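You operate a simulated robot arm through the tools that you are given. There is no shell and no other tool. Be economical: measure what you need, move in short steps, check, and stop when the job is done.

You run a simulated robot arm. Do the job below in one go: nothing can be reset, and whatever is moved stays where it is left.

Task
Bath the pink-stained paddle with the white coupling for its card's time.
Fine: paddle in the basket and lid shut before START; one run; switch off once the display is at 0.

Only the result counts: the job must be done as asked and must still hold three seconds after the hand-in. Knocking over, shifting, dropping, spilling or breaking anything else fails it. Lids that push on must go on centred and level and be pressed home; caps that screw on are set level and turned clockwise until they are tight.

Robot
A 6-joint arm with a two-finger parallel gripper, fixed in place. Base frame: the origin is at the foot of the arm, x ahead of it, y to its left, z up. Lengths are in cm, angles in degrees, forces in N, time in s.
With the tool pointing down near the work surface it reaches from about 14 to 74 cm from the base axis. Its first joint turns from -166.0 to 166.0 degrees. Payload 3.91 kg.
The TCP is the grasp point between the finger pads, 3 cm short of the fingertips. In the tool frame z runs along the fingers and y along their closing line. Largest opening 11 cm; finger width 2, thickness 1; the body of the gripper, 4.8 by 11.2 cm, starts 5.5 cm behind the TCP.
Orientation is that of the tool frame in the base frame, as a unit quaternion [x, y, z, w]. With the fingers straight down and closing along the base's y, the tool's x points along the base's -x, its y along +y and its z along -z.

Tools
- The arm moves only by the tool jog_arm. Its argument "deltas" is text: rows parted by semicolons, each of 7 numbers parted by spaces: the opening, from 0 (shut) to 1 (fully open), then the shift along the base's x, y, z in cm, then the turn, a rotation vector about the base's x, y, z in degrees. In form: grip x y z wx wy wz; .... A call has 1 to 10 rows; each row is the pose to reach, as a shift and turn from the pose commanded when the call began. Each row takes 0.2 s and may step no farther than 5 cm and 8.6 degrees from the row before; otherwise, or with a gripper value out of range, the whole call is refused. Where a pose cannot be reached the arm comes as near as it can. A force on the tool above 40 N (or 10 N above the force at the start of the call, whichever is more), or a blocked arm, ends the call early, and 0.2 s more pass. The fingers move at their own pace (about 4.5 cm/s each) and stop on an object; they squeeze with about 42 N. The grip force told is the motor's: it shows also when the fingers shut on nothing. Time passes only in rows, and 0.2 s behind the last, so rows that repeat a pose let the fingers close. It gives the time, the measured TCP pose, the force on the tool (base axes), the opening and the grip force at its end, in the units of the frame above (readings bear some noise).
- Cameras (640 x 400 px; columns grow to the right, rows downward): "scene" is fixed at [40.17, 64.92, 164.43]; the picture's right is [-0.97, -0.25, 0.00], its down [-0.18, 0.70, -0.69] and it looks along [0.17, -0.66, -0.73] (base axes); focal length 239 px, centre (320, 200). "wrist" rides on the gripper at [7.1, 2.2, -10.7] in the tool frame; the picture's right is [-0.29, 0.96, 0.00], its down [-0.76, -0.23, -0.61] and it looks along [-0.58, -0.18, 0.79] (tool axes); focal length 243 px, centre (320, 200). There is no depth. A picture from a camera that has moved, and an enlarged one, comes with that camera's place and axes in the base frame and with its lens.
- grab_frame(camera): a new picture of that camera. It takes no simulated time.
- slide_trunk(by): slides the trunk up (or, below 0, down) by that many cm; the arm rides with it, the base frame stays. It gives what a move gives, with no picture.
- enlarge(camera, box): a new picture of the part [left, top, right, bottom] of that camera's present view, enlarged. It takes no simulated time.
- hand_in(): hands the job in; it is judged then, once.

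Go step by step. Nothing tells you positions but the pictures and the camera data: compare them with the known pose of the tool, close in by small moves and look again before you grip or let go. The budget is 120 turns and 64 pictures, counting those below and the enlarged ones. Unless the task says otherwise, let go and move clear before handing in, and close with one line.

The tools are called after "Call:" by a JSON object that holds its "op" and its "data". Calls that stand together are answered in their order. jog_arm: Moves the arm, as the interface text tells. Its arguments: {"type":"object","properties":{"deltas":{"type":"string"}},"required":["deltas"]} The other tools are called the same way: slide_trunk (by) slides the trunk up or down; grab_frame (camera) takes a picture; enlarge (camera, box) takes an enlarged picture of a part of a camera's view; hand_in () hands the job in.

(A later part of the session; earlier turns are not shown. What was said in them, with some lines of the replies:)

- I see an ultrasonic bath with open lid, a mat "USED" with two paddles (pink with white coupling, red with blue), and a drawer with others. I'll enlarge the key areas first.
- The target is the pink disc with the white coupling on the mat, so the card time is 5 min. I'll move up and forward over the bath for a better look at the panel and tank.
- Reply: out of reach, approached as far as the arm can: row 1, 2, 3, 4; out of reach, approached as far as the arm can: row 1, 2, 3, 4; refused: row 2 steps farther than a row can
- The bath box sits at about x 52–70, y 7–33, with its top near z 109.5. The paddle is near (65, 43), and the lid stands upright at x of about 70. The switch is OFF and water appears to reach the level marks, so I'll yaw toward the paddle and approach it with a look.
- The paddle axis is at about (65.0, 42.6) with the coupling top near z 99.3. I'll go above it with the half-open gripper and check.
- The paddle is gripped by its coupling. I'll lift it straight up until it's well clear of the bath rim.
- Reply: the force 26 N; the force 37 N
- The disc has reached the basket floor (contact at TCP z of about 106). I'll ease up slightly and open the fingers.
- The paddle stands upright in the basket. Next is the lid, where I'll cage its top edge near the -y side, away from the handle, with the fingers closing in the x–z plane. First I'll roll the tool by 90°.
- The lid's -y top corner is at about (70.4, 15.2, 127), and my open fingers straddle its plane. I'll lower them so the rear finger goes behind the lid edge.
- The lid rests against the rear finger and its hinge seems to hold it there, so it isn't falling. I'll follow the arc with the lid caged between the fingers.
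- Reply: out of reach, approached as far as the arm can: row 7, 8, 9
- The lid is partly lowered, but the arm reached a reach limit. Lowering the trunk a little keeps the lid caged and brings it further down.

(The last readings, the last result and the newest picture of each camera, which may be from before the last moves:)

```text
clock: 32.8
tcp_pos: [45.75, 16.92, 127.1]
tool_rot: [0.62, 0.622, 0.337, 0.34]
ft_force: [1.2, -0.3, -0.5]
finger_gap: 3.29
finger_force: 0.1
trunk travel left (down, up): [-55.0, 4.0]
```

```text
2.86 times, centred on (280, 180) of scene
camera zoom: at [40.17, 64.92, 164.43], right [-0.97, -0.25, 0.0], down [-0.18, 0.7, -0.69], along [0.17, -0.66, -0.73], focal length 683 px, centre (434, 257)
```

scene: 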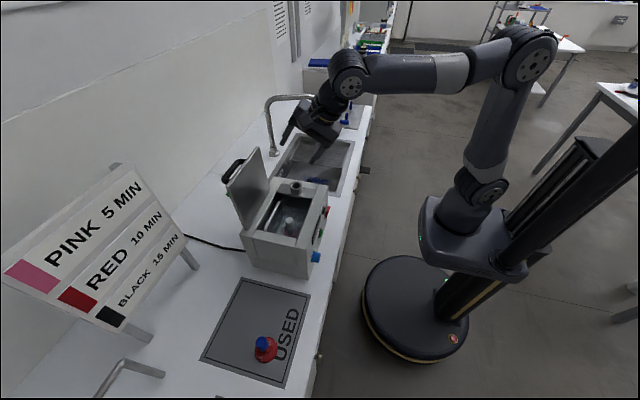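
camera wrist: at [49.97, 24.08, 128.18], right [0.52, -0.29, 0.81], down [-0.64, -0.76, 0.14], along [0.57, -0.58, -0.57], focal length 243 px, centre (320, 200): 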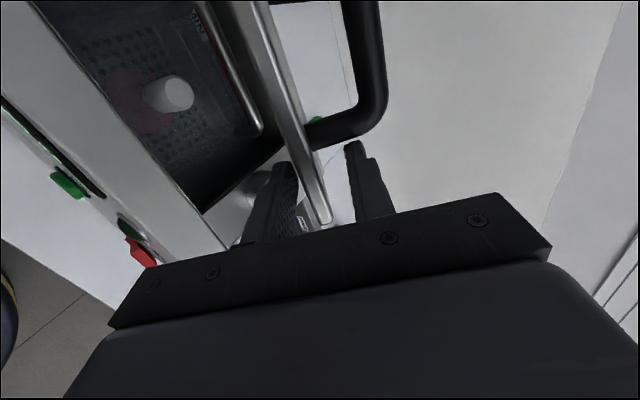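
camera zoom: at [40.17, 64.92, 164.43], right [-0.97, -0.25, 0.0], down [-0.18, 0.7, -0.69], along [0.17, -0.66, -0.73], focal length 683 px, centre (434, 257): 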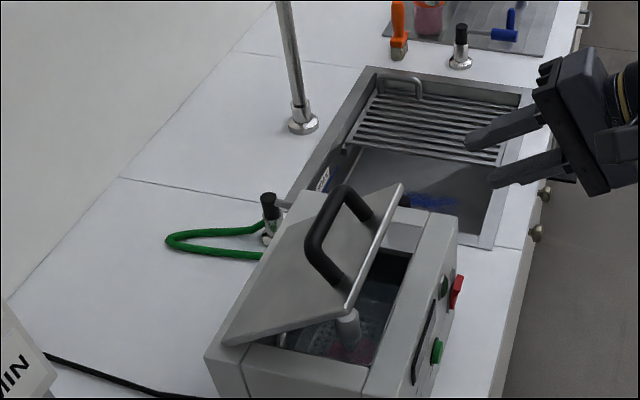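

The lid now holds itself at about 35–40° above shut. I'll close the fingers and press its front edge down from above.

Call:
{"op": "jog_arm", "data": {"deltas": "0 2 0 0.5 0 6.75 0; 0 4 0 1 0 13.5 0; 0 6 0 1 0 20.25 0; 0 8 0 0 0 27 0; 0 9.5 0 -1 0 27 0; 0 9.5 0 -1 0 27 0"}}

Call:
{"op": "jog_arm", "data": {"deltas": "0 0 0 -3 0 0 0; 0 -0.3 0 -5 0 0 0; 0 -0.6 0 -7 0 0 0; 0 -0.8 0 -9 0 0 0; 0 -0.8 0 -11 0 0 0; 0 -0.8 0 -11.5 0 0 0; 0 -0.8 0 -11.5 0 0 0"}}

Call:
{"op": "enlarge", "data": {"camera": "scene", "box": [200, 110, 360, 250]}}

```text
clock: 34.2
tcp_pos: [55.27, 17.32, 126.3]
tool_rot: [0.682, 0.684, 0.183, 0.185]
ft_force: [0.4, -0.3, 0.0]
finger_gap: 0.0
finger_force: 37.7
trunk travel left (down, up): [-55.0, 4.0]
```

```text
clock: 35.0
tcp_pos: [54.02, 17.11, 120.45]
tool_rot: [0.681, 0.684, 0.184, 0.185]
ft_force: [-33.4, -2.6, 15.4]
finger_gap: 0.0
finger_force: 37.9
trunk travel left (down, up): [-55.0, 4.0]
stopped in row 3: the force on the tool passed its limit (the readings are from after the stop); the commanded pose is now the measured one
```

```text
2.86 times, centred on (280, 180) of scene
camera zoom: at [40.17, 64.92, 164.43], right [-0.97, -0.25, 0.0], down [-0.18, 0.7, -0.69], along [0.17, -0.66, -0.73], focal length 683 px, centre (434, 257)
```

zoom: 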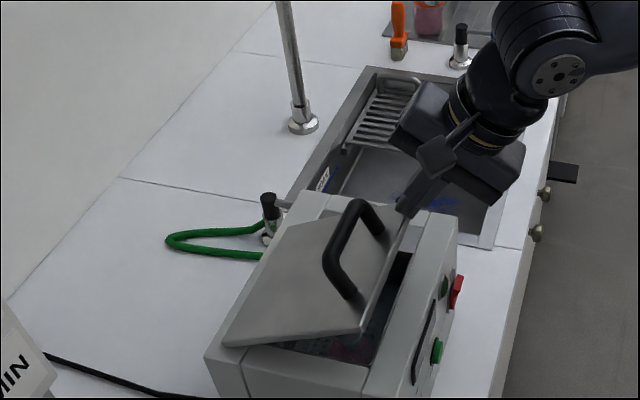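

Call:
{"op": "jog_arm", "data": {"deltas": "0 -0.5 0 2 0 0 0; 0 0 -0.3 4.5 0 0 0; 0 3 -0.3 5 0 0 0; 0 3 -0.3 5 0 0 0"}}

Call:
{"op": "jog_arm", "data": {"deltas": "0 0 0 -2.5 0 0 0; 0 -0.2 0 -4.5 0 0 0; 0 -0.4 0 -6 0 0 0; 0 -0.5 0 -7.5 0 0 0; 0 -0.5 0 -9 0 0 0; 0 -0.5 0 -10.5 0 0 0; 0 -0.5 0 -11.5 0 0 0; 0 -0.5 0 -11.5 0 0 0"}}

```text
clock: 36.0
tcp_pos: [57.74, 16.98, 125.23]
tool_rot: [0.681, 0.685, 0.181, 0.184]
ft_force: [0.3, 0.7, 0.4]
finger_gap: 0.0
finger_force: 38.1
trunk travel left (down, up): [-55.0, 4.0]
```

```text
clock: 37.8
tcp_pos: [57.34, 16.76, 113.59]
tool_rot: [0.681, 0.685, 0.182, 0.185]
ft_force: [-1.0, -0.4, 0.2]
finger_gap: 0.01
finger_force: 37.3
trunk travel left (down, up): [-55.0, 4.0]
```

Call:
{"op": "jog_arm", "data": {"deltas": "0 0 0 -0.5 0 0 0; 0 0 0 -1 0 0 0; 0 0 0 -1 0 0 0"}}

Call:
{"op": "enlarge", "data": {"camera": "scene", "box": [200, 110, 360, 250]}}

```text
clock: 38.6
tcp_pos: [57.26, 16.85, 113.13]
tool_rot: [0.68, 0.683, 0.187, 0.188]
ft_force: [-2.3, -4.0, 34.2]
finger_gap: 0.0
finger_force: 37.4
trunk travel left (down, up): [-55.0, 4.0]
```

```text
2.86 times, centred on (280, 180) of scene
camera zoom: at [40.17, 64.92, 164.43], right [-0.97, -0.25, 0.0], down [-0.18, 0.7, -0.69], along [0.17, -0.66, -0.73], focal length 683 px, centre (434, 257)
```

zoom: 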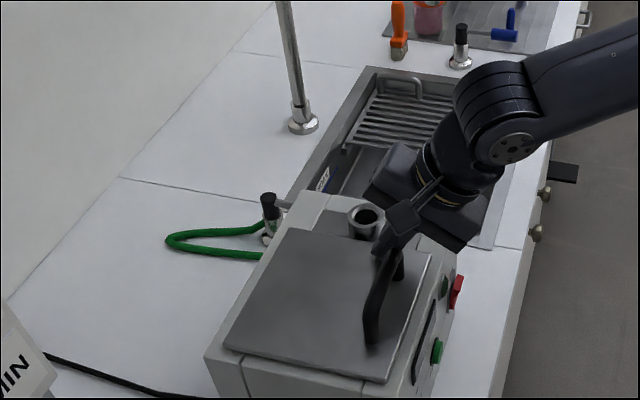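

The lid is shut and pressed home. I'll back off in front of the panel, lower the trunk and bring the tool horizontal for the switch, knob and button.

Call:
{"op": "jog_arm", "data": {"deltas": "0 0 0 3 0 0 0; 0 -1 0 6 0 0 0; 0 -5 0 8 0 0 0; 0 -9.5 0 8 0 0 0; 0 -14 0 8 0 0 0; 0 -18 0 8 0 0 0; 0 -20 0 6 0 0 0; 0 -20 0 6 0 0 0"}}

Call:
{"op": "slide_trunk", "data": {"by": -16}}

Call:
{"op": "jog_arm", "data": {"deltas": "0 -0.5 0 0 0 -8.5 0; 0 -1 0 0 0 -17 0; 0 -1.5 0 0 0 -25.5 0; 0 -2 0 0 0 -34 0; 0 -2.5 0 0 0 -42.5 0; 0 -3 0 0 0 -51 0; 0 -3 0 0 0 -59 0; 0 -3 0 0 0 -59 0"}}

```text
clock: 40.4
tcp_pos: [37.48, 16.79, 118.41]
tool_rot: [0.681, 0.684, 0.182, 0.186]
ft_force: [0.8, 0.4, -0.9]
finger_gap: 0.0
finger_force: 37.4
trunk travel left (down, up): [-55.0, 4.0]
```

```text
clock: 42.2
tcp_pos: [37.44, 16.74, 102.29]
tool_rot: [0.681, 0.685, 0.182, 0.185]
ft_force: [0.9, 0.2, 0.2]
finger_gap: 0.0
finger_force: 37.6
trunk travel left (down, up): [-39.0, 20.0]
```

```text
clock: 44.0
tcp_pos: [30.79, 3.54, 115.93]
tool_rot: [0.499, 0.515, 0.494, 0.492]
ft_force: [-0.3, 0.1, 1.1]
finger_gap: 0.0
finger_force: 37.8
out of reach, approached as far as the arm can: row 3, 4, 5, 6, 7, 8
trunk travel left (down, up): [-39.0, 20.0]
```

Call:
{"op": "slide_trunk", "data": {"by": -15}}

Call:
{"op": "jog_arm", "data": {"deltas": "0 3 2 0 0 0 0; 0 6 4 0 0 0 0; 0 9 6 0 0 0 0; 0 9 6.4 0 0 0 0"}}

```text
clock: 45.7
tcp_pos: [31.85, 2.33, 100.47]
tool_rot: [0.504, 0.515, 0.496, 0.484]
ft_force: [0.4, 0.0, -1.0]
finger_gap: 0.0
finger_force: 37.9
trunk travel left (down, up): [-24.0, 35.0]
```

```text
clock: 46.3
tcp_pos: [32.39, 6.54, 103.59]
tool_rot: [0.459, 0.54, 0.547, 0.446]
ft_force: [-0.3, -0.5, 0.1]
finger_gap: 0.0
finger_force: 37.9
out of reach, approached as far as the arm can: row 1, 2
trunk travel left (down, up): [-24.0, 35.0]
stopped in row 2: the arm was blocked; the commanded pose is now the measured one
```

Call:
{"op": "grab_frame", "data": {"camera": "scene"}}

```text
18 pictures are left
```

scene: 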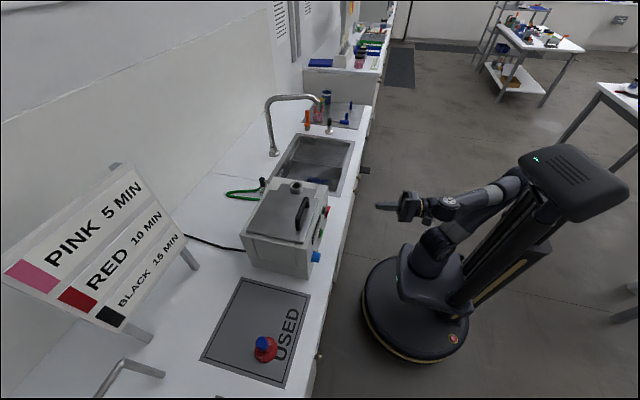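

Call:
{"op": "jog_arm", "data": {"deltas": "0 2 0 2 0 0 0; 0 4 0 4 0 0 0; 0 7 0 5 0 0 0; 0 10 0 5 0 0 0; 0 10 0 5 0 0 0"}}

```text
clock: 46.9
tcp_pos: [33.34, 12.6, 108.13]
tool_rot: [0.405, 0.575, 0.584, 0.405]
ft_force: [0.5, -0.7, 0.1]
finger_gap: 0.0
finger_force: 37.7
trunk travel left (down, up): [-24.0, 35.0]
stopped in row 3: the arm was blocked; the commanded pose is now the measured one
```

Call:
{"op": "jog_arm", "data": {"deltas": "0 1 0 0.5 0 0 0; 0 2 0 1 0 0 0; 0 3 0 1.5 0 0 0; 0 4 0 2 0 0 0; 0 4 0 2 0 0 0"}}

```text
clock: 47.8
tcp_pos: [33.45, 16.77, 110.63]
tool_rot: [0.356, 0.595, 0.622, 0.363]
ft_force: [0.7, -0.2, 0.0]
finger_gap: 0.02
finger_force: 38.1
trunk travel left (down, up): [-24.0, 35.0]
stopped in row 4: the arm was blocked; the commanded pose is now the measured one
```

Call:
{"op": "jog_arm", "data": {"deltas": "0 0.5 0.3 2 -3.4 6.1 0; 0 1 0.6 4 -6.8 12.2 0; 0 2 1.2 6 -10.2 18.3 0; 0 4 2 8 -13.6 24.4 0; 0 7 2 9 -17 30.5 0; 0 7 2 9 -17 30.5 0"}}

```text
clock: 49.2
tcp_pos: [40.54, 18.81, 119.62]
tool_rot: [0.45, 0.754, 0.413, 0.242]
ft_force: [-0.7, 0.0, -0.1]
finger_gap: 0.0
finger_force: 37.7
out of reach, approached as far as the arm can: row 1
trunk travel left (down, up): [-24.0, 35.0]
```

Call:
{"op": "jog_arm", "data": {"deltas": "0 0.5 -2 -1 0 0 -7.2; 0 1 -4 -3 0 0 -14.4; 0 1.5 -6 -6 0 0 -21.6; 0 2 -8 -9 0 0 -28.8; 0 3 -8.3 -12 0 0 -28.8; 0 3 -8.3 -12 0 0 -28.8"}}

```text
clock: 50.6
tcp_pos: [43.33, 10.41, 107.45]
tool_rot: [0.624, 0.618, 0.34, 0.337]
ft_force: [0.1, -0.2, -0.1]
finger_gap: 0.01
finger_force: 38.3
trunk travel left (down, up): [-24.0, 35.0]
```

Call:
{"op": "jog_arm", "data": {"deltas": "0 0.3 0 -0.5 0 -4 0; 0 0.6 0 -1 0 -8 0; 0 0.9 0 -1.5 0 -12 0; 0 1.2 0 -2 0 -16 0; 0 1.5 0 -2.5 0 -20 0; 0 1.5 0 -3 0 -24 0; 0 1.5 0 -3.5 0 -28 0; 0 1.5 0 -4 0 -32 0; 0 1.5 0 -4 0 -32 0"}}

```text
clock: 52.6
tcp_pos: [44.67, 9.17, 107.44]
tool_rot: [0.511, 0.543, 0.469, 0.473]
ft_force: [0.4, 0.2, -0.1]
finger_gap: 0.02
finger_force: 37.7
out of reach, approached as far as the arm can: row 6, 7, 8, 9
trunk travel left (down, up): [-24.0, 35.0]
```

Call:
{"op": "slide_trunk", "data": {"by": -9}}

Call:
{"op": "grab_frame", "data": {"camera": "wrist"}}

```text
clock: 53.9
tcp_pos: [45.64, 8.38, 97.71]
tool_rot: [0.519, 0.536, 0.463, 0.479]
ft_force: [0.0, -0.3, 0.4]
finger_gap: 0.0
finger_force: 37.7
trunk travel left (down, up): [-15.0, 44.0]
```

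```text
17 pictures are left
camera wrist: at [35.24, 15.5, 100.84], right [0.11, -0.26, 0.96], down [-0.63, -0.77, -0.13], along [0.77, -0.59, -0.24], focal length 243 px, centre (320, 200)
```

wrist: 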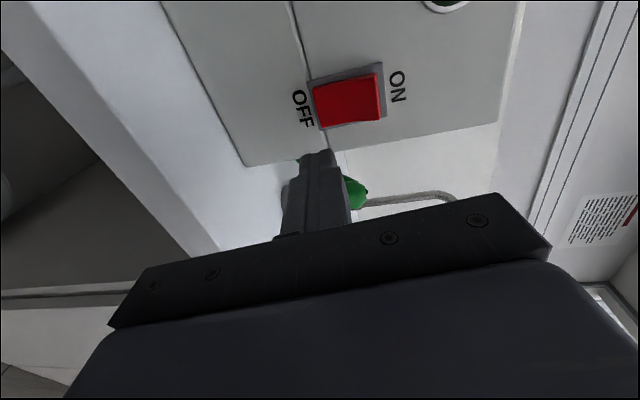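

The switch is clearly seen, with ON at its upper end (y≈10.9, z≈101) and OFF pressed. I'll line the closed fingertips up with the ON end.

Call:
{"op": "jog_arm", "data": {"deltas": "0 0 1 1.5 0 0 0; 0 0 2 3 0 0 0; 0 0 2.5 3.6 0 0 0; 0 0 2.5 3.6 0 0 0"}}

Call:
{"op": "enlarge", "data": {"camera": "wrist", "box": [220, 40, 460, 240]}}

```text
clock: 54.9
tcp_pos: [44.42, 10.68, 103.36]
tool_rot: [0.511, 0.523, 0.477, 0.487]
ft_force: [-0.2, 0.7, 0.2]
finger_gap: 0.0
finger_force: 37.8
trunk travel left (down, up): [-15.0, 44.0]
```

```text
2.00 times, centred on (340, 140) of wrist
camera zoom: at [33.88, 17.75, 106.07], right [0.07, -0.27, 0.96], down [-0.62, -0.77, -0.17], along [0.78, -0.58, -0.22], focal length 485 px, centre (280, 320)
```

zoom: 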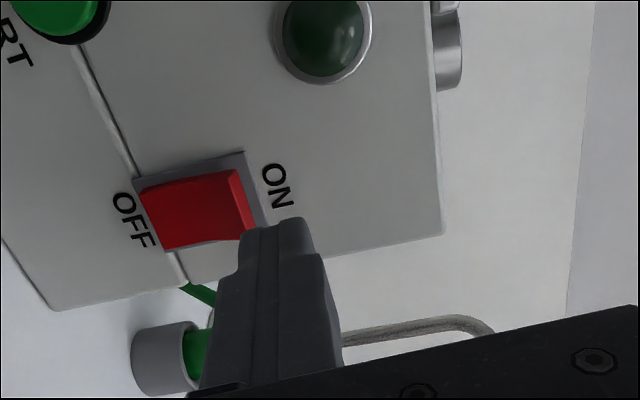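

Call:
{"op": "jog_arm", "data": {"deltas": "0 0.5 0.2 -1.1 0 0 0; 0 1 0.2 -2.2 0 0 0; 0 1 0.2 -2.2 0 0 0"}}

```text
clock: 55.6
tcp_pos: [44.41, 10.88, 102.29]
tool_rot: [0.504, 0.515, 0.493, 0.488]
ft_force: [0.9, -0.8, 0.2]
finger_gap: 0.0
finger_force: 37.1
trunk travel left (down, up): [-15.0, 44.0]
```

Call:
{"op": "slide_trunk", "data": {"by": -1.4}}

Call:
{"op": "jog_arm", "data": {"deltas": "0 1 0 0 0 0 0; 0 2 0 0 0 0 0; 0 2 0 0 0 0 0"}}

```text
clock: 56.3
tcp_pos: [44.69, 10.37, 100.81]
tool_rot: [0.509, 0.514, 0.487, 0.489]
ft_force: [-0.3, 0.1, -0.5]
finger_gap: 0.0
finger_force: 37.7
trunk travel left (down, up): [-13.6, 45.4]
```

```text
clock: 57.1
tcp_pos: [45.97, 9.88, 101.9]
tool_rot: [0.507, 0.505, 0.495, 0.493]
ft_force: [0.0, -0.4, 0.2]
finger_gap: 0.01
finger_force: 37.9
trunk travel left (down, up): [-13.6, 45.4]
```

Call:
{"op": "jog_arm", "data": {"deltas": "0 0 0 0 0 0 0; 0 0 0 0 0 0 0; 0 0 0 0 0 0 0"}}

```text
clock: 57.9
tcp_pos: [45.99, 10.03, 101.83]
tool_rot: [0.506, 0.506, 0.495, 0.492]
ft_force: [0.4, -0.6, 0.4]
finger_gap: 0.0
finger_force: 37.8
trunk travel left (down, up): [-13.6, 45.4]
```

Call:
{"op": "slide_trunk", "data": {"by": -6}}

Call:
{"op": "jog_arm", "data": {"deltas": "0 0 0.4 2 0 0 0; 0 0 0.9 4 0 0 0; 0 0 0.9 5.1 0 0 0; 0 0 0.9 5.1 0 0 0; 0 0 0.9 5.1 0 0 0"}}

```text
clock: 58.9
tcp_pos: [46.03, 9.95, 95.77]
tool_rot: [0.507, 0.508, 0.495, 0.491]
ft_force: [-0.9, 0.8, -0.6]
finger_gap: 0.01
finger_force: 37.4
trunk travel left (down, up): [-7.6, 51.4]
```

```text
clock: 60.1
tcp_pos: [45.89, 10.74, 101.21]
tool_rot: [0.507, 0.507, 0.495, 0.492]
ft_force: [-0.4, -0.3, -0.6]
finger_gap: 0.0
finger_force: 37.8
trunk travel left (down, up): [-7.6, 51.4]
```

Call:
{"op": "jog_arm", "data": {"deltas": "0 0.8 0.1 -0.2 0 0 0; 0 1.4 0.1 -0.2 0 0 0; 0 1.9 0.1 -0.2 0 0 0; 0 2.3 0.1 -0.2 0 0 0; 0 2.6 0.1 -0.2 0 0 0; 0 2.6 0.1 -0.2 0 0 0"}}

Call:
{"op": "enlarge", "data": {"camera": "wrist", "box": [200, 0, 440, 200]}}

```text
clock: 61.6
tcp_pos: [48.28, 10.97, 100.9]
tool_rot: [0.506, 0.505, 0.497, 0.491]
ft_force: [-37.8, 1.2, -9.3]
finger_gap: 0.0
finger_force: 37.7
trunk travel left (down, up): [-7.6, 51.4]
stopped in row 6: the force on the tool passed its limit (the readings are from after the stop); the commanded pose is now the measured one
```

```text
2.00 times, centred on (320, 100) of wrist
camera zoom: at [37.58, 17.89, 103.35], right [0.02, -0.29, 0.96], down [-0.61, -0.76, -0.22], along [0.79, -0.58, -0.2], focal length 485 px, centre (320, 400)
```

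zoom: 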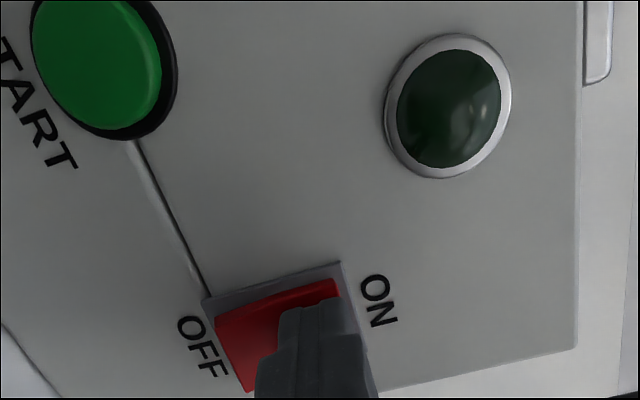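

Call:
{"op": "jog_arm", "data": {"deltas": "0 -2 0 0 0 0 0; 0.3 -5 1 0 0 0 0; 0.5 -7 5 -1 0 0 0; 0.5 -7 9.5 -2 0 0 0; 0.5 -7 14 -3 0 0 0; 0.5 -7 17.3 -3.7 0 0 0; 0.5 -7 17.3 -3.7 0 0 0"}}

Call:
{"op": "grab_frame", "data": {"camera": "wrist"}}

```text
clock: 63.2
tcp_pos: [42.17, 28.06, 99.47]
tool_rot: [0.508, 0.511, 0.491, 0.49]
ft_force: [-0.9, -0.2, 0.1]
finger_gap: 5.49
finger_force: 0.0
out of reach, approached as far as the arm can: row 5, 6, 7
trunk travel left (down, up): [-7.6, 51.4]
```

```text
14 pictures are left
camera wrist: at [31.42, 35.02, 102.01], right [0.04, -0.29, 0.96], down [-0.61, -0.76, -0.21], along [0.79, -0.58, -0.2], focal length 243 px, centre (320, 200)
```

wrist: 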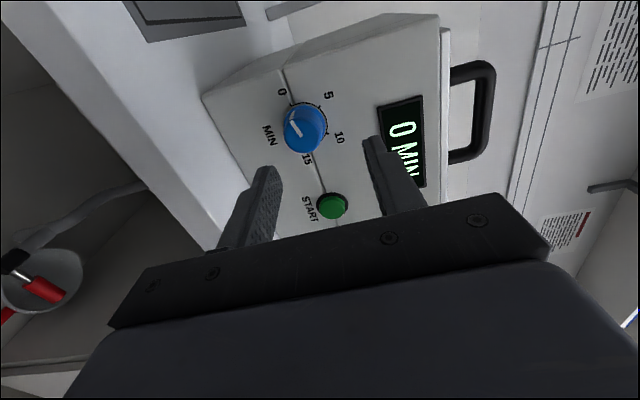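

Call:
{"op": "enlarge", "data": {"camera": "wrist", "box": [250, 70, 370, 180]}}

```text
3.64 times, centred on (310, 125) of wrist
camera zoom: at [31.42, 35.02, 102.01], right [0.04, -0.29, 0.96], down [-0.61, -0.76, -0.21], along [0.79, -0.58, -0.2], focal length 882 px, centre (356, 473)
```

zoom: 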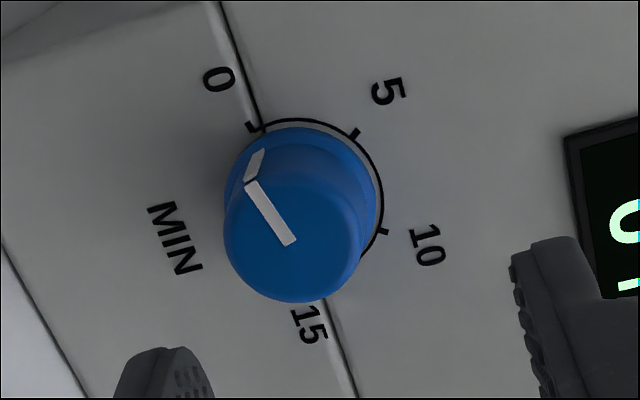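

Power is on and the display reads "0 MIN"; the knob is at 0, with its axis at about (y 28.1, z 97.9). I'll line up and grip it.

Call:
{"op": "slide_trunk", "data": {"by": -5}}

Call:
{"op": "jog_arm", "data": {"deltas": "0.42 0 0 1.5 0 0 0; 0.42 0 0 3.4 0 0 0; 0.42 1.5 0 3.4 0 0 0; 0.42 1.5 0 3.4 0 0 0"}}

Call:
{"op": "enlarge", "data": {"camera": "wrist", "box": [220, 70, 440, 230]}}

```text
clock: 64.1
tcp_pos: [42.1, 28.08, 94.43]
tool_rot: [0.508, 0.511, 0.49, 0.491]
ft_force: [1.0, -0.6, 0.0]
finger_gap: 5.53
finger_force: 0.0
trunk travel left (down, up): [-2.6, 56.4]
```

```text
clock: 65.1
tcp_pos: [43.51, 28.01, 97.93]
tool_rot: [0.507, 0.51, 0.491, 0.491]
ft_force: [-0.8, -0.6, 0.6]
finger_gap: 4.63
finger_force: 0.1
trunk travel left (down, up): [-2.6, 56.4]
```

```text
2.50 times, centred on (330, 150) of wrist
camera zoom: at [32.89, 35.02, 100.38], right [0.04, -0.29, 0.96], down [-0.61, -0.76, -0.21], along [0.79, -0.58, -0.2], focal length 606 px, centre (295, 325)
```

zoom: 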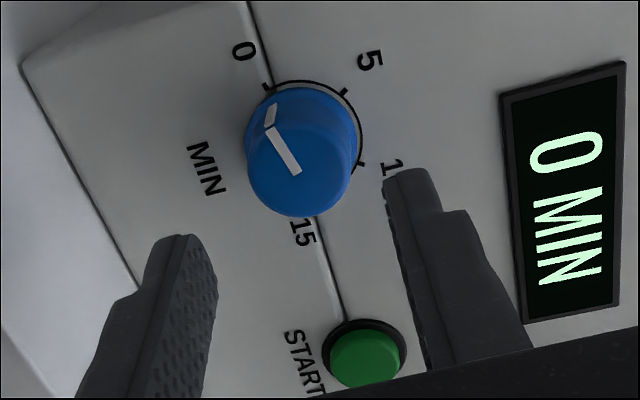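

Call:
{"op": "jog_arm", "data": {"deltas": "0.42 2 0.1 0 0 0 0; 0.42 3.8 0.15 0 0 0 0; 0.42 4.8 0.15 0 0 0 0; 0.42 4.8 0.15 0 0 0 0; 0 4.8 0.15 0 0 0 0; 0 4.8 0.15 0 0 0 0; 0 4.8 0.15 0 0 0 0; 0 4.8 0.15 0 0 0 0"}}

```text
clock: 66.9
tcp_pos: [48.44, 28.13, 97.86]
tool_rot: [0.507, 0.51, 0.492, 0.491]
ft_force: [6.3, 1.5, 5.0]
finger_gap: 3.19
finger_force: 45.1
trunk travel left (down, up): [-2.6, 56.4]
```

Gripped (3.2 cm). I'll turn the knob clockwise by about 64° and read the display.

Call:
{"op": "jog_arm", "data": {"deltas": "0 0 0 0 8 0 0; 0 0 0 0 16 0 0; 0 0 0 0 24 0 0; 0 0 0 0 32 0 0; 0 0 0 0 40 0 0; 0 0 0 0 48 0 0; 0 0 0 0 56 0 0; 0 0 0 0 64 0 0; 0 0 0 0 64 0 0"}}

Call:
{"op": "grab_frame", "data": {"camera": "wrist"}}

```text
clock: 67.4
tcp_pos: [48.42, 28.07, 97.95]
tool_rot: [0.556, 0.47, 0.527, 0.438]
ft_force: [-9.1, -2.8, -6.2]
finger_gap: 3.23
finger_force: 44.7
out of reach, approached as far as the arm can: row 2
trunk travel left (down, up): [-2.6, 56.4]
stopped in row 2: the force on the tool passed its limit (the readings are from after the stop); the commanded pose is now the measured one
```

```text
11 pictures are left
camera wrist: at [37.98, 34.62, 101.92], right [0.06, -0.45, 0.89], down [-0.62, -0.71, -0.32], along [0.78, -0.54, -0.32], focal length 243 px, centre (320, 200)
```

wrist: 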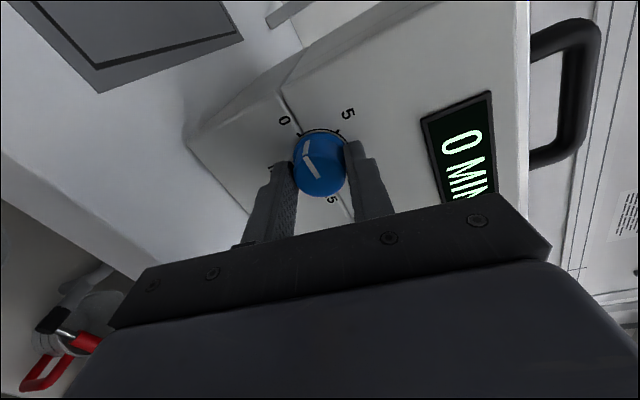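

The wrist roll limit stopped the turn at 10°. I'll ratchet instead: let go, roll back, regrip and turn again.

Call:
{"op": "jog_arm", "data": {"deltas": "0.42 0 0 0 0 0 0; 0.42 0 0 0 0 0 0; 0.42 0 0 0 -8 0 0; 0.42 0 0 0 -16 0 0; 0.42 0 0 0 -24 0 0; 0.42 0 0 0 -32 0 0; 0.42 0 0 0 -38 0 0; 0.42 0 0 0 -38 0 0"}}

Call:
{"op": "jog_arm", "data": {"deltas": "0 0 0 0 0 0 0; 0 0 0 0 0 0 0; 0 0 0 0 0 0 0; 0 0 0 0 0 0 0"}}

Call:
{"op": "jog_arm", "data": {"deltas": "0 0 0 0 6 0 0; 0 0 0 0 12 0 0; 0 0 0 0 18 0 0; 0 0 0 0 24 0 0; 0 0 0 0 30 0 0; 0 0 0 0 30 0 0"}}

Call:
{"op": "grab_frame", "data": {"camera": "wrist"}}

```text
clock: 69.2
tcp_pos: [48.65, 28.29, 97.97]
tool_rot: [0.383, 0.616, 0.346, 0.595]
ft_force: [0.5, 0.7, -0.1]
finger_gap: 4.62
finger_force: 0.0
trunk travel left (down, up): [-2.6, 56.4]
```

```text
clock: 70.2
tcp_pos: [48.66, 28.24, 98.04]
tool_rot: [0.384, 0.615, 0.347, 0.595]
ft_force: [2.5, 1.8, 1.5]
finger_gap: 3.24
finger_force: 45.1
trunk travel left (down, up): [-2.6, 56.4]
```

```text
clock: 71.6
tcp_pos: [48.51, 28.27, 97.91]
tool_rot: [0.526, 0.505, 0.494, 0.475]
ft_force: [-7.2, -6.3, -5.7]
finger_gap: 3.31
finger_force: 44.6
trunk travel left (down, up): [-2.6, 56.4]
```

```text
10 pictures are left
camera wrist: at [38.09, 35.02, 100.99], right [0.06, -0.33, 0.94], down [-0.62, -0.75, -0.22], along [0.78, -0.58, -0.25], focal length 243 px, centre (320, 200)
```

wrist: 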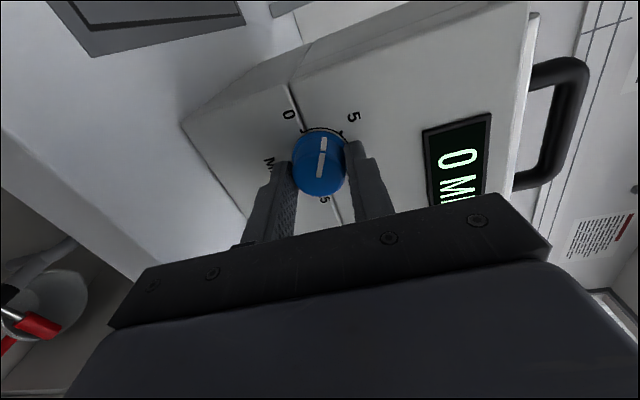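

Call:
{"op": "jog_arm", "data": {"deltas": "0.42 0 0 0 0 0 0; 0.42 0 0 0 0 0 0; 0.42 0 0 0 -8 0 0; 0.42 0 0 0 -16 0 0; 0.42 0 0 0 -24 0 0; 0.42 0 0 0 -32 0 0; 0.42 0 0 0 -32 0 0"}}

Call:
{"op": "jog_arm", "data": {"deltas": "0 0 0 0 0 0 0; 0 0 0 0 0 0 0; 0 0 0 0 0 0 0; 0 0 0 0 0 0 0"}}

Call:
{"op": "jog_arm", "data": {"deltas": "0 0 0 0 6 0 0; 0 0 0 0 12 0 0; 0 0 0 0 18 0 0; 0 0 0 0 24 0 0; 0 0 0 0 29 0 0; 0 0 0 0 29 0 0"}}

Call:
{"op": "enlarge", "data": {"camera": "wrist", "box": [250, 80, 510, 220]}}

```text
clock: 73.2
tcp_pos: [48.65, 28.36, 97.84]
tool_rot: [0.373, 0.622, 0.334, 0.602]
ft_force: [-0.2, -0.7, -1.5]
finger_gap: 4.61
finger_force: 0.1
trunk travel left (down, up): [-2.6, 56.4]
```

```text
clock: 74.2
tcp_pos: [48.77, 28.32, 97.74]
tool_rot: [0.373, 0.621, 0.336, 0.602]
ft_force: [0.2, -0.2, -1.1]
finger_gap: 3.25
finger_force: 44.9
trunk travel left (down, up): [-2.6, 56.4]
```

```text
clock: 75.6
tcp_pos: [48.73, 28.25, 97.97]
tool_rot: [0.512, 0.518, 0.48, 0.488]
ft_force: [16.0, 4.7, 9.3]
finger_gap: 3.23
finger_force: 45.1
trunk travel left (down, up): [-2.6, 56.4]
```

```text
2.46 times, centred on (380, 150) of wrist
camera zoom: at [38.16, 35.32, 100.61], right [0.06, -0.28, 0.96], down [-0.62, -0.76, -0.18], along [0.78, -0.59, -0.22], focal length 597 px, centre (172, 323)
```

zoom: 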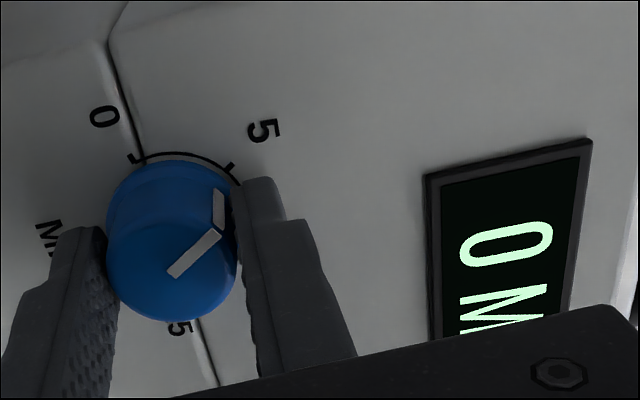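

Call:
{"op": "jog_arm", "data": {"deltas": "0.45 0 0 0 0 0 0; 0.45 0 0 0 0 0 0; 0.45 0 0 0 0 0 0; 0.45 -3 0 0 0 0 0; 0.45 -6 0 1 0 0 0; 0.45 -6 0 1 0 0 0"}}

Call:
{"op": "enlarge", "data": {"camera": "wrist", "box": [240, 60, 440, 190]}}

```text
clock: 77.0
tcp_pos: [42.78, 28.41, 99.02]
tool_rot: [0.512, 0.518, 0.479, 0.489]
ft_force: [0.1, 0.3, -1.4]
finger_gap: 4.93
finger_force: 0.0
trunk travel left (down, up): [-2.6, 56.4]
```

```text
3.08 times, centred on (340, 125) of wrist
camera zoom: at [32.2, 35.36, 101.69], right [0.06, -0.28, 0.96], down [-0.62, -0.76, -0.18], along [0.78, -0.59, -0.22], focal length 746 px, centre (258, 431)
```

zoom: 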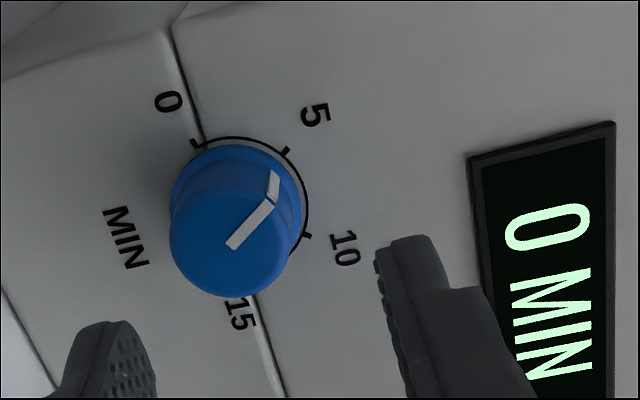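

The ticks work out to 70° per 5 min (5 is at about 55°), and the pointer is at about 60°, so it's a few degrees past. I'll regrip and turn it back about 5°.

Call:
{"op": "jog_arm", "data": {"deltas": "0.45 2 -0.2 -0.6 0 0 0; 0.45 4 -0.2 -1.2 0 0 0; 0.45 5.7 -0.2 -1.2 0 0 0; 0.45 5.7 -0.2 -1.2 0 0 0; 0 5.7 -0.2 -1.2 0 0 0; 0 5.7 -0.2 -1.2 0 0 0; 0 5.7 -0.2 -1.2 0 0 0; 0 5.7 -0.2 -1.2 0 0 0"}}

Call:
{"op": "jog_arm", "data": {"deltas": "0 0 0 0 -2.5 0 0; 0 0 0 0 -5 0 0; 0 0 0 0 -5 0 0; 0 0 0 0 -5 0 0"}}

Call:
{"op": "jog_arm", "data": {"deltas": "0.45 0 0 0 0 0 0; 0.45 0 0 0 0 0 0; 0.45 0 0 0 0 0 0; 0.45 -3 0 0 0 0 0; 0.45 -6 0 1 0 0 0; 0.45 -6 0 1 0 0 0"}}

Call:
{"op": "enlarge", "data": {"camera": "wrist", "box": [240, 60, 440, 190]}}

```text
clock: 78.8
tcp_pos: [48.3, 28.07, 98.04]
tool_rot: [0.511, 0.516, 0.482, 0.49]
ft_force: [13.0, 4.2, 24.1]
finger_gap: 3.22
finger_force: 44.9
trunk travel left (down, up): [-2.6, 56.4]
```

```text
clock: 79.8
tcp_pos: [48.31, 28.14, 97.9]
tool_rot: [0.489, 0.537, 0.46, 0.512]
ft_force: [13.9, 8.7, 29.3]
finger_gap: 3.23
finger_force: 44.8
trunk travel left (down, up): [-2.6, 56.4]
```

```text
clock: 81.2
tcp_pos: [42.21, 27.93, 98.85]
tool_rot: [0.49, 0.538, 0.457, 0.511]
ft_force: [-0.1, 0.8, -0.3]
finger_gap: 4.99
finger_force: 0.1
trunk travel left (down, up): [-2.6, 56.4]
```

```text
3.08 times, centred on (340, 125) of wrist
camera zoom: at [31.66, 35.23, 100.88], right [0.06, -0.19, 0.98], down [-0.62, -0.77, -0.11], along [0.78, -0.6, -0.16], focal length 746 px, centre (258, 431)
```

zoom: 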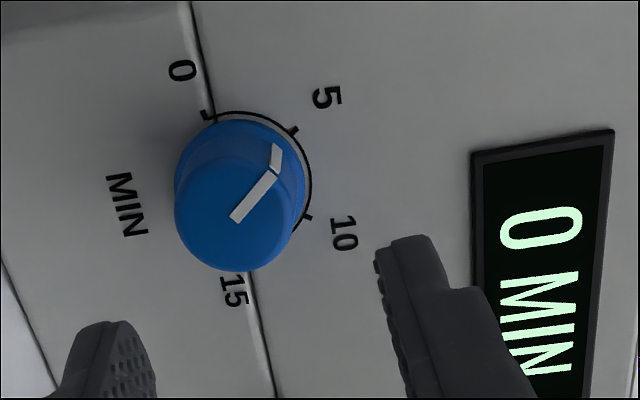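

The pointer is now on 5 (54° against 55°). Next I'll close the fingers and press START once, at (y 19.1, z 97.8).

Call:
{"op": "jog_arm", "data": {"deltas": "0.2 0 -3 -0.3 0 0 0; 0 0 -6 -0.6 0 0 0; 0 0 -8.85 -0.85 0 0 0; 0 0 -8.85 -0.85 0 0 0; 0 2.5 -8.85 -0.85 0 0 0; 0 4 -8.85 -0.85 0 0 0; 0 4 -8.85 -0.85 0 0 0"}}

Call:
{"op": "grab_frame", "data": {"camera": "wrist"}}

```text
clock: 82.8
tcp_pos: [46.17, 19.03, 97.81]
tool_rot: [0.491, 0.538, 0.457, 0.511]
ft_force: [0.0, 0.3, -0.3]
finger_gap: 0.0
finger_force: 37.5
trunk travel left (down, up): [-2.6, 56.4]
```

```text
6 pictures are left
camera wrist: at [35.74, 26.23, 99.85], right [0.06, -0.19, 0.98], down [-0.62, -0.77, -0.12], along [0.78, -0.6, -0.16], focal length 243 px, centre (320, 200)
```

wrist: 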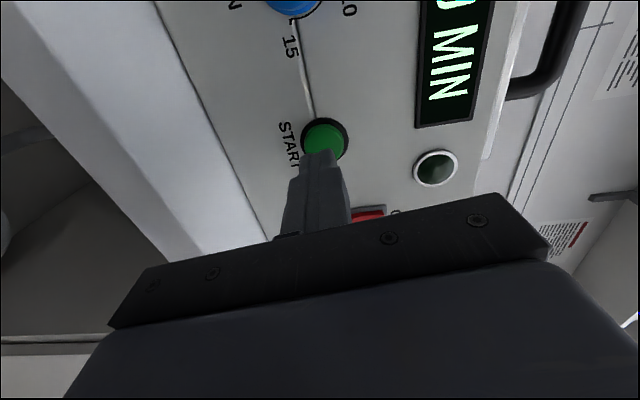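

Call:
{"op": "jog_arm", "data": {"deltas": "0 0.8 0.4 0.3 0 0 0; 0 1.4 0.4 0.3 0 0 0; 0 1.9 0.4 0.3 0 0 0; 0 2.3 0.4 0.3 0 0 0; 0 2.6 0.4 0.3 0 0 0"}}

```text
clock: 84.0
tcp_pos: [48.79, 19.65, 98.21]
tool_rot: [0.491, 0.538, 0.457, 0.511]
ft_force: [-14.8, -1.0, -6.8]
finger_gap: 0.0
finger_force: 37.6
trunk travel left (down, up): [-2.6, 56.4]
```

Call:
{"op": "jog_arm", "data": {"deltas": "0 -2 0 0 0 0 0; 0 -5 0 0 0 0 0; 0 -5 3 0.5 0 0 0; 0 -5 5 0.5 0 0 0; 0 -5 5 0.5 0 0 0"}}

Call:
{"op": "grab_frame", "data": {"camera": "wrist"}}

```text
clock: 85.2
tcp_pos: [44.14, 24.68, 98.73]
tool_rot: [0.49, 0.537, 0.458, 0.511]
ft_force: [-0.2, -0.3, 0.5]
finger_gap: 0.01
finger_force: 38.2
trunk travel left (down, up): [-2.6, 56.4]
```

```text
5 pictures are left
camera wrist: at [33.6, 31.88, 100.71], right [0.06, -0.19, 0.98], down [-0.62, -0.77, -0.12], along [0.78, -0.6, -0.16], focal length 243 px, centre (320, 200)
```

wrist: 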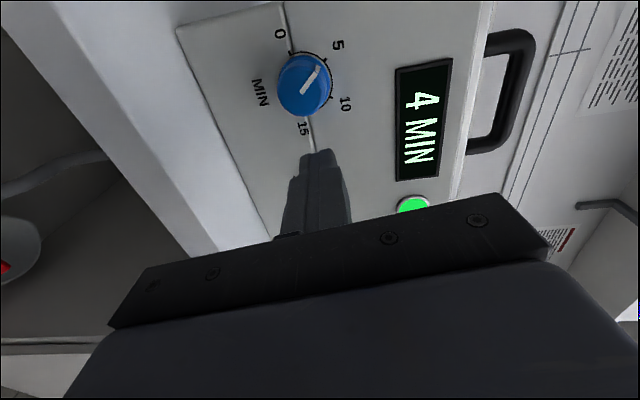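

It's running ("4 MIN", lamp lit). I'll wait.

Call:
{"op": "jog_arm", "data": {"deltas": "0 0 0 0 0 0 0; 0 0 0 0 0 0 0; 0 0 0 0 0 0 0; 0 0 0 0 0 0 0; 0 0 0 0 0 0 0; 0 0 0 0 0 0 0; 0 0 0 0 0 0 0; 0 0 0 0 0 0 0; 0 0 0 0 0 0 0; 0 0 0 0 0 0 0"}}

Call:
{"op": "jog_arm", "data": {"deltas": "0 0 0 0 0 0 0; 0 0 0 0 0 0 0; 0 0 0 0 0 0 0; 0 0 0 0 0 0 0; 0 0 0 0 0 0 0; 0 0 0 0 0 0 0; 0 0 0 0 0 0 0; 0 0 0 0 0 0 0; 0 0 0 0 0 0 0; 0 0 0 0 0 0 0"}}

Call:
{"op": "jog_arm", "data": {"deltas": "0 0 0 0 0 0 0; 0 0 0 0 0 0 0; 0 0 0 0 0 0 0; 0 0 0 0 0 0 0; 0 0 0 0 0 0 0; 0 0 0 0 0 0 0; 0 0 0 0 0 0 0; 0 0 0 0 0 0 0; 0 0 0 0 0 0 0; 0 0 0 0 0 0 0"}}

Call:
{"op": "grab_frame", "data": {"camera": "wrist"}}

```text
clock: 87.4
tcp_pos: [44.09, 24.56, 98.65]
tool_rot: [0.491, 0.538, 0.457, 0.511]
ft_force: [0.5, 0.0, 0.6]
finger_gap: 0.0
finger_force: 37.5
trunk travel left (down, up): [-2.6, 56.4]
```

```text
clock: 89.6
tcp_pos: [44.08, 24.63, 98.69]
tool_rot: [0.49, 0.538, 0.458, 0.511]
ft_force: [-0.1, 0.0, 0.2]
finger_gap: 0.03
finger_force: 38.0
trunk travel left (down, up): [-2.6, 56.4]
```

```text
clock: 91.8
tcp_pos: [44.06, 24.7, 98.64]
tool_rot: [0.491, 0.538, 0.457, 0.51]
ft_force: [-0.5, 0.1, 0.5]
finger_gap: 0.01
finger_force: 37.9
trunk travel left (down, up): [-2.6, 56.4]
```

```text
4 pictures are left
camera wrist: at [33.61, 31.85, 100.7], right [0.06, -0.19, 0.98], down [-0.62, -0.77, -0.12], along [0.78, -0.6, -0.16], focal length 243 px, centre (320, 200)
```

wrist: 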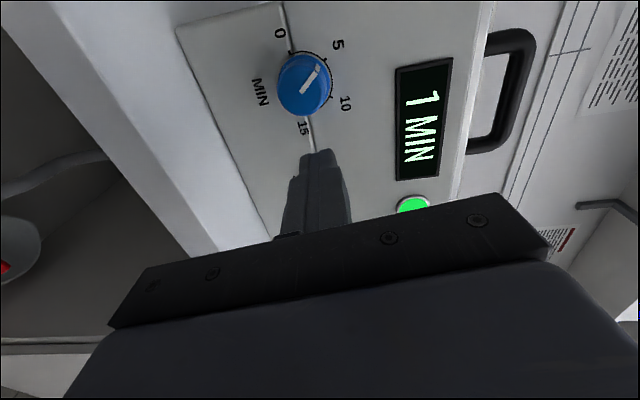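

Call:
{"op": "jog_arm", "data": {"deltas": "0 0 0 0 0 0 0; 0 0 0 0 0 0 0; 0 0 0 0 0 0 0; 0 0 0 0 0 0 0; 0 0 0 0 0 0 0; 0 0 0 0 0 0 0; 0 0 0 0 0 0 0; 0 0 0 0 0 0 0; 0 0 0 0 0 0 0; 0 0 0 0 0 0 0"}}

Call:
{"op": "jog_arm", "data": {"deltas": "0 0 0 0 0 0 0; 0 0 0 0 0 0 0; 0 0 0 0 0 0 0; 0 0 0 0 0 0 0; 0 0 0 0 0 0 0; 0 0 0 0 0 0 0; 0 0 0 0 0 0 0; 0 0 0 0 0 0 0; 0 0 0 0 0 0 0; 0 0 0 0 0 0 0"}}

Call:
{"op": "grab_frame", "data": {"camera": "wrist"}}

```text
clock: 94.0
tcp_pos: [44.16, 24.65, 98.71]
tool_rot: [0.491, 0.538, 0.457, 0.511]
ft_force: [0.1, 0.6, -0.6]
finger_gap: 0.01
finger_force: 37.7
trunk travel left (down, up): [-2.6, 56.4]
```

```text
clock: 96.2
tcp_pos: [44.15, 24.64, 98.59]
tool_rot: [0.491, 0.538, 0.457, 0.511]
ft_force: [-0.5, -0.4, -0.4]
finger_gap: 0.0
finger_force: 38.1
trunk travel left (down, up): [-2.6, 56.4]
```

```text
3 pictures are left
camera wrist: at [33.61, 31.86, 100.7], right [0.06, -0.19, 0.98], down [-0.62, -0.77, -0.12], along [0.78, -0.6, -0.16], focal length 243 px, centre (320, 200)
```

wrist: 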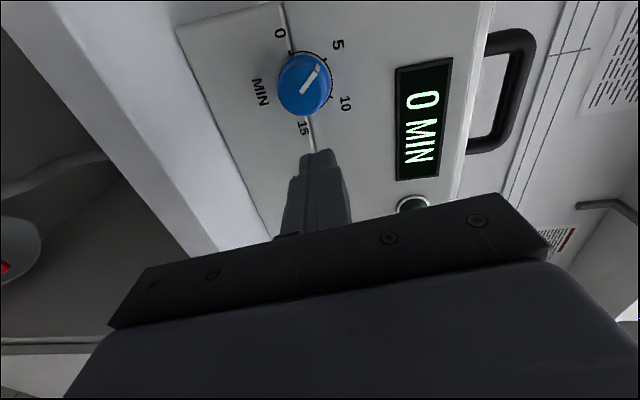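

The display is at 0 and the lamp is out, so the run is complete. Now I'll move to the switch and press its OFF (lower) end.

Call:
{"op": "jog_arm", "data": {"deltas": "0 0 -4.5 -0.2 0 0 0; 0 0 -9 -0.4 0 0 0; 0 0 -13.7 -0.6 0 0 0; 0 0 -13.7 -0.6 0 0 0; 0 1.5 -13.7 -0.6 0 0 0; 0 1.5 -13.7 -0.6 0 0 0"}}

Call:
{"op": "enlarge", "data": {"camera": "wrist", "box": [220, 40, 460, 220]}}

```text
clock: 97.6
tcp_pos: [45.56, 10.94, 98.41]
tool_rot: [0.49, 0.538, 0.457, 0.511]
ft_force: [-0.6, 0.0, 0.4]
finger_gap: 0.0
finger_force: 37.8
trunk travel left (down, up): [-2.6, 56.4]
```

```text
2.22 times, centred on (340, 130) of wrist
camera zoom: at [35.11, 18.18, 100.31], right [0.06, -0.19, 0.98], down [-0.62, -0.77, -0.12], along [0.78, -0.6, -0.16], focal length 539 px, centre (276, 356)
```

zoom: 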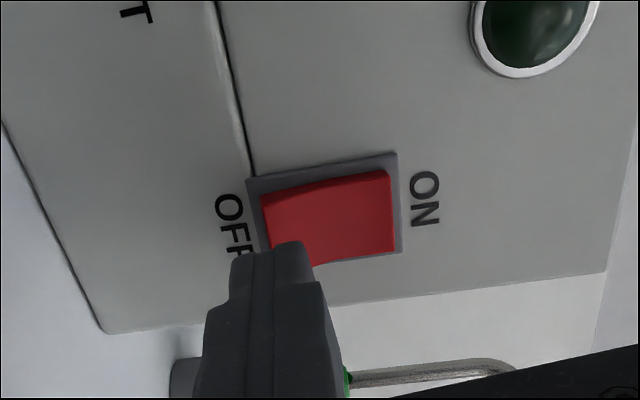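

Call:
{"op": "jog_arm", "data": {"deltas": "0 0.8 0.2 0 0 0 0; 0 1.5 0.2 0 0 0 0; 0 2 0.2 0 0 0 0; 0 2.4 0.2 0 0 0 0; 0 2.8 0.2 0 0 0 0; 0 3 0.2 0 0 0 0"}}

Call:
{"op": "jog_arm", "data": {"deltas": "0 -2 0 0 0 0 0; 0 -5 0 0 0 0 0; 0 -6 4 0 0 0 0; 0 -6 8.5 0 0 0 0; 0 -6 12 0 0 0 0; 0 -6 12 0 0 0 0"}}

Call:
{"op": "grab_frame", "data": {"camera": "wrist"}}

```text
clock: 99.2
tcp_pos: [48.19, 11.06, 98.15]
tool_rot: [0.491, 0.537, 0.458, 0.51]
ft_force: [-35.0, 3.1, -9.5]
finger_gap: 0.01
finger_force: 37.4
trunk travel left (down, up): [-2.6, 56.4]
stopped in row 6: the force on the tool passed its limit (the readings are from after the stop); the commanded pose is now the measured one
```

```text
clock: 100.6
tcp_pos: [42.51, 23.04, 97.93]
tool_rot: [0.491, 0.539, 0.456, 0.51]
ft_force: [0.0, -0.3, 0.1]
finger_gap: 0.0
finger_force: 37.8
trunk travel left (down, up): [-2.6, 56.4]
```

```text
1 pictures are left
camera wrist: at [32.05, 30.22, 100.08], right [0.06, -0.19, 0.98], down [-0.62, -0.77, -0.11], along [0.78, -0.6, -0.17], focal length 243 px, centre (320, 200)
```

wrist: 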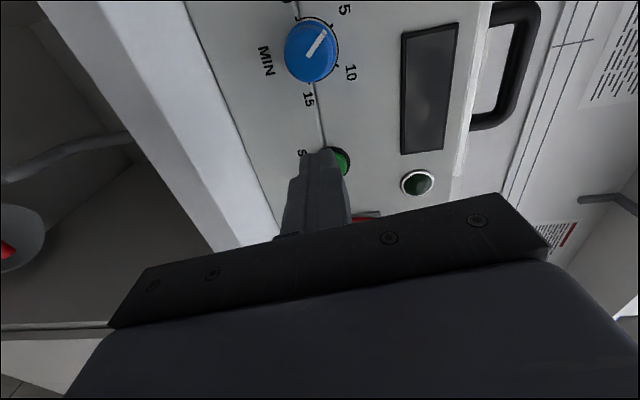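

The display is dark, so the machine is switched off, the lid is still shut and the arm is clear of everything. I'm handing in.

Call:
{"op": "hand_in", "data": {}}

```text
The job is handed in.
```

The pink-stained paddle with the white coupling had one 5-minute run in the basket with the lid shut, and I switched the bath off once the display read 0.
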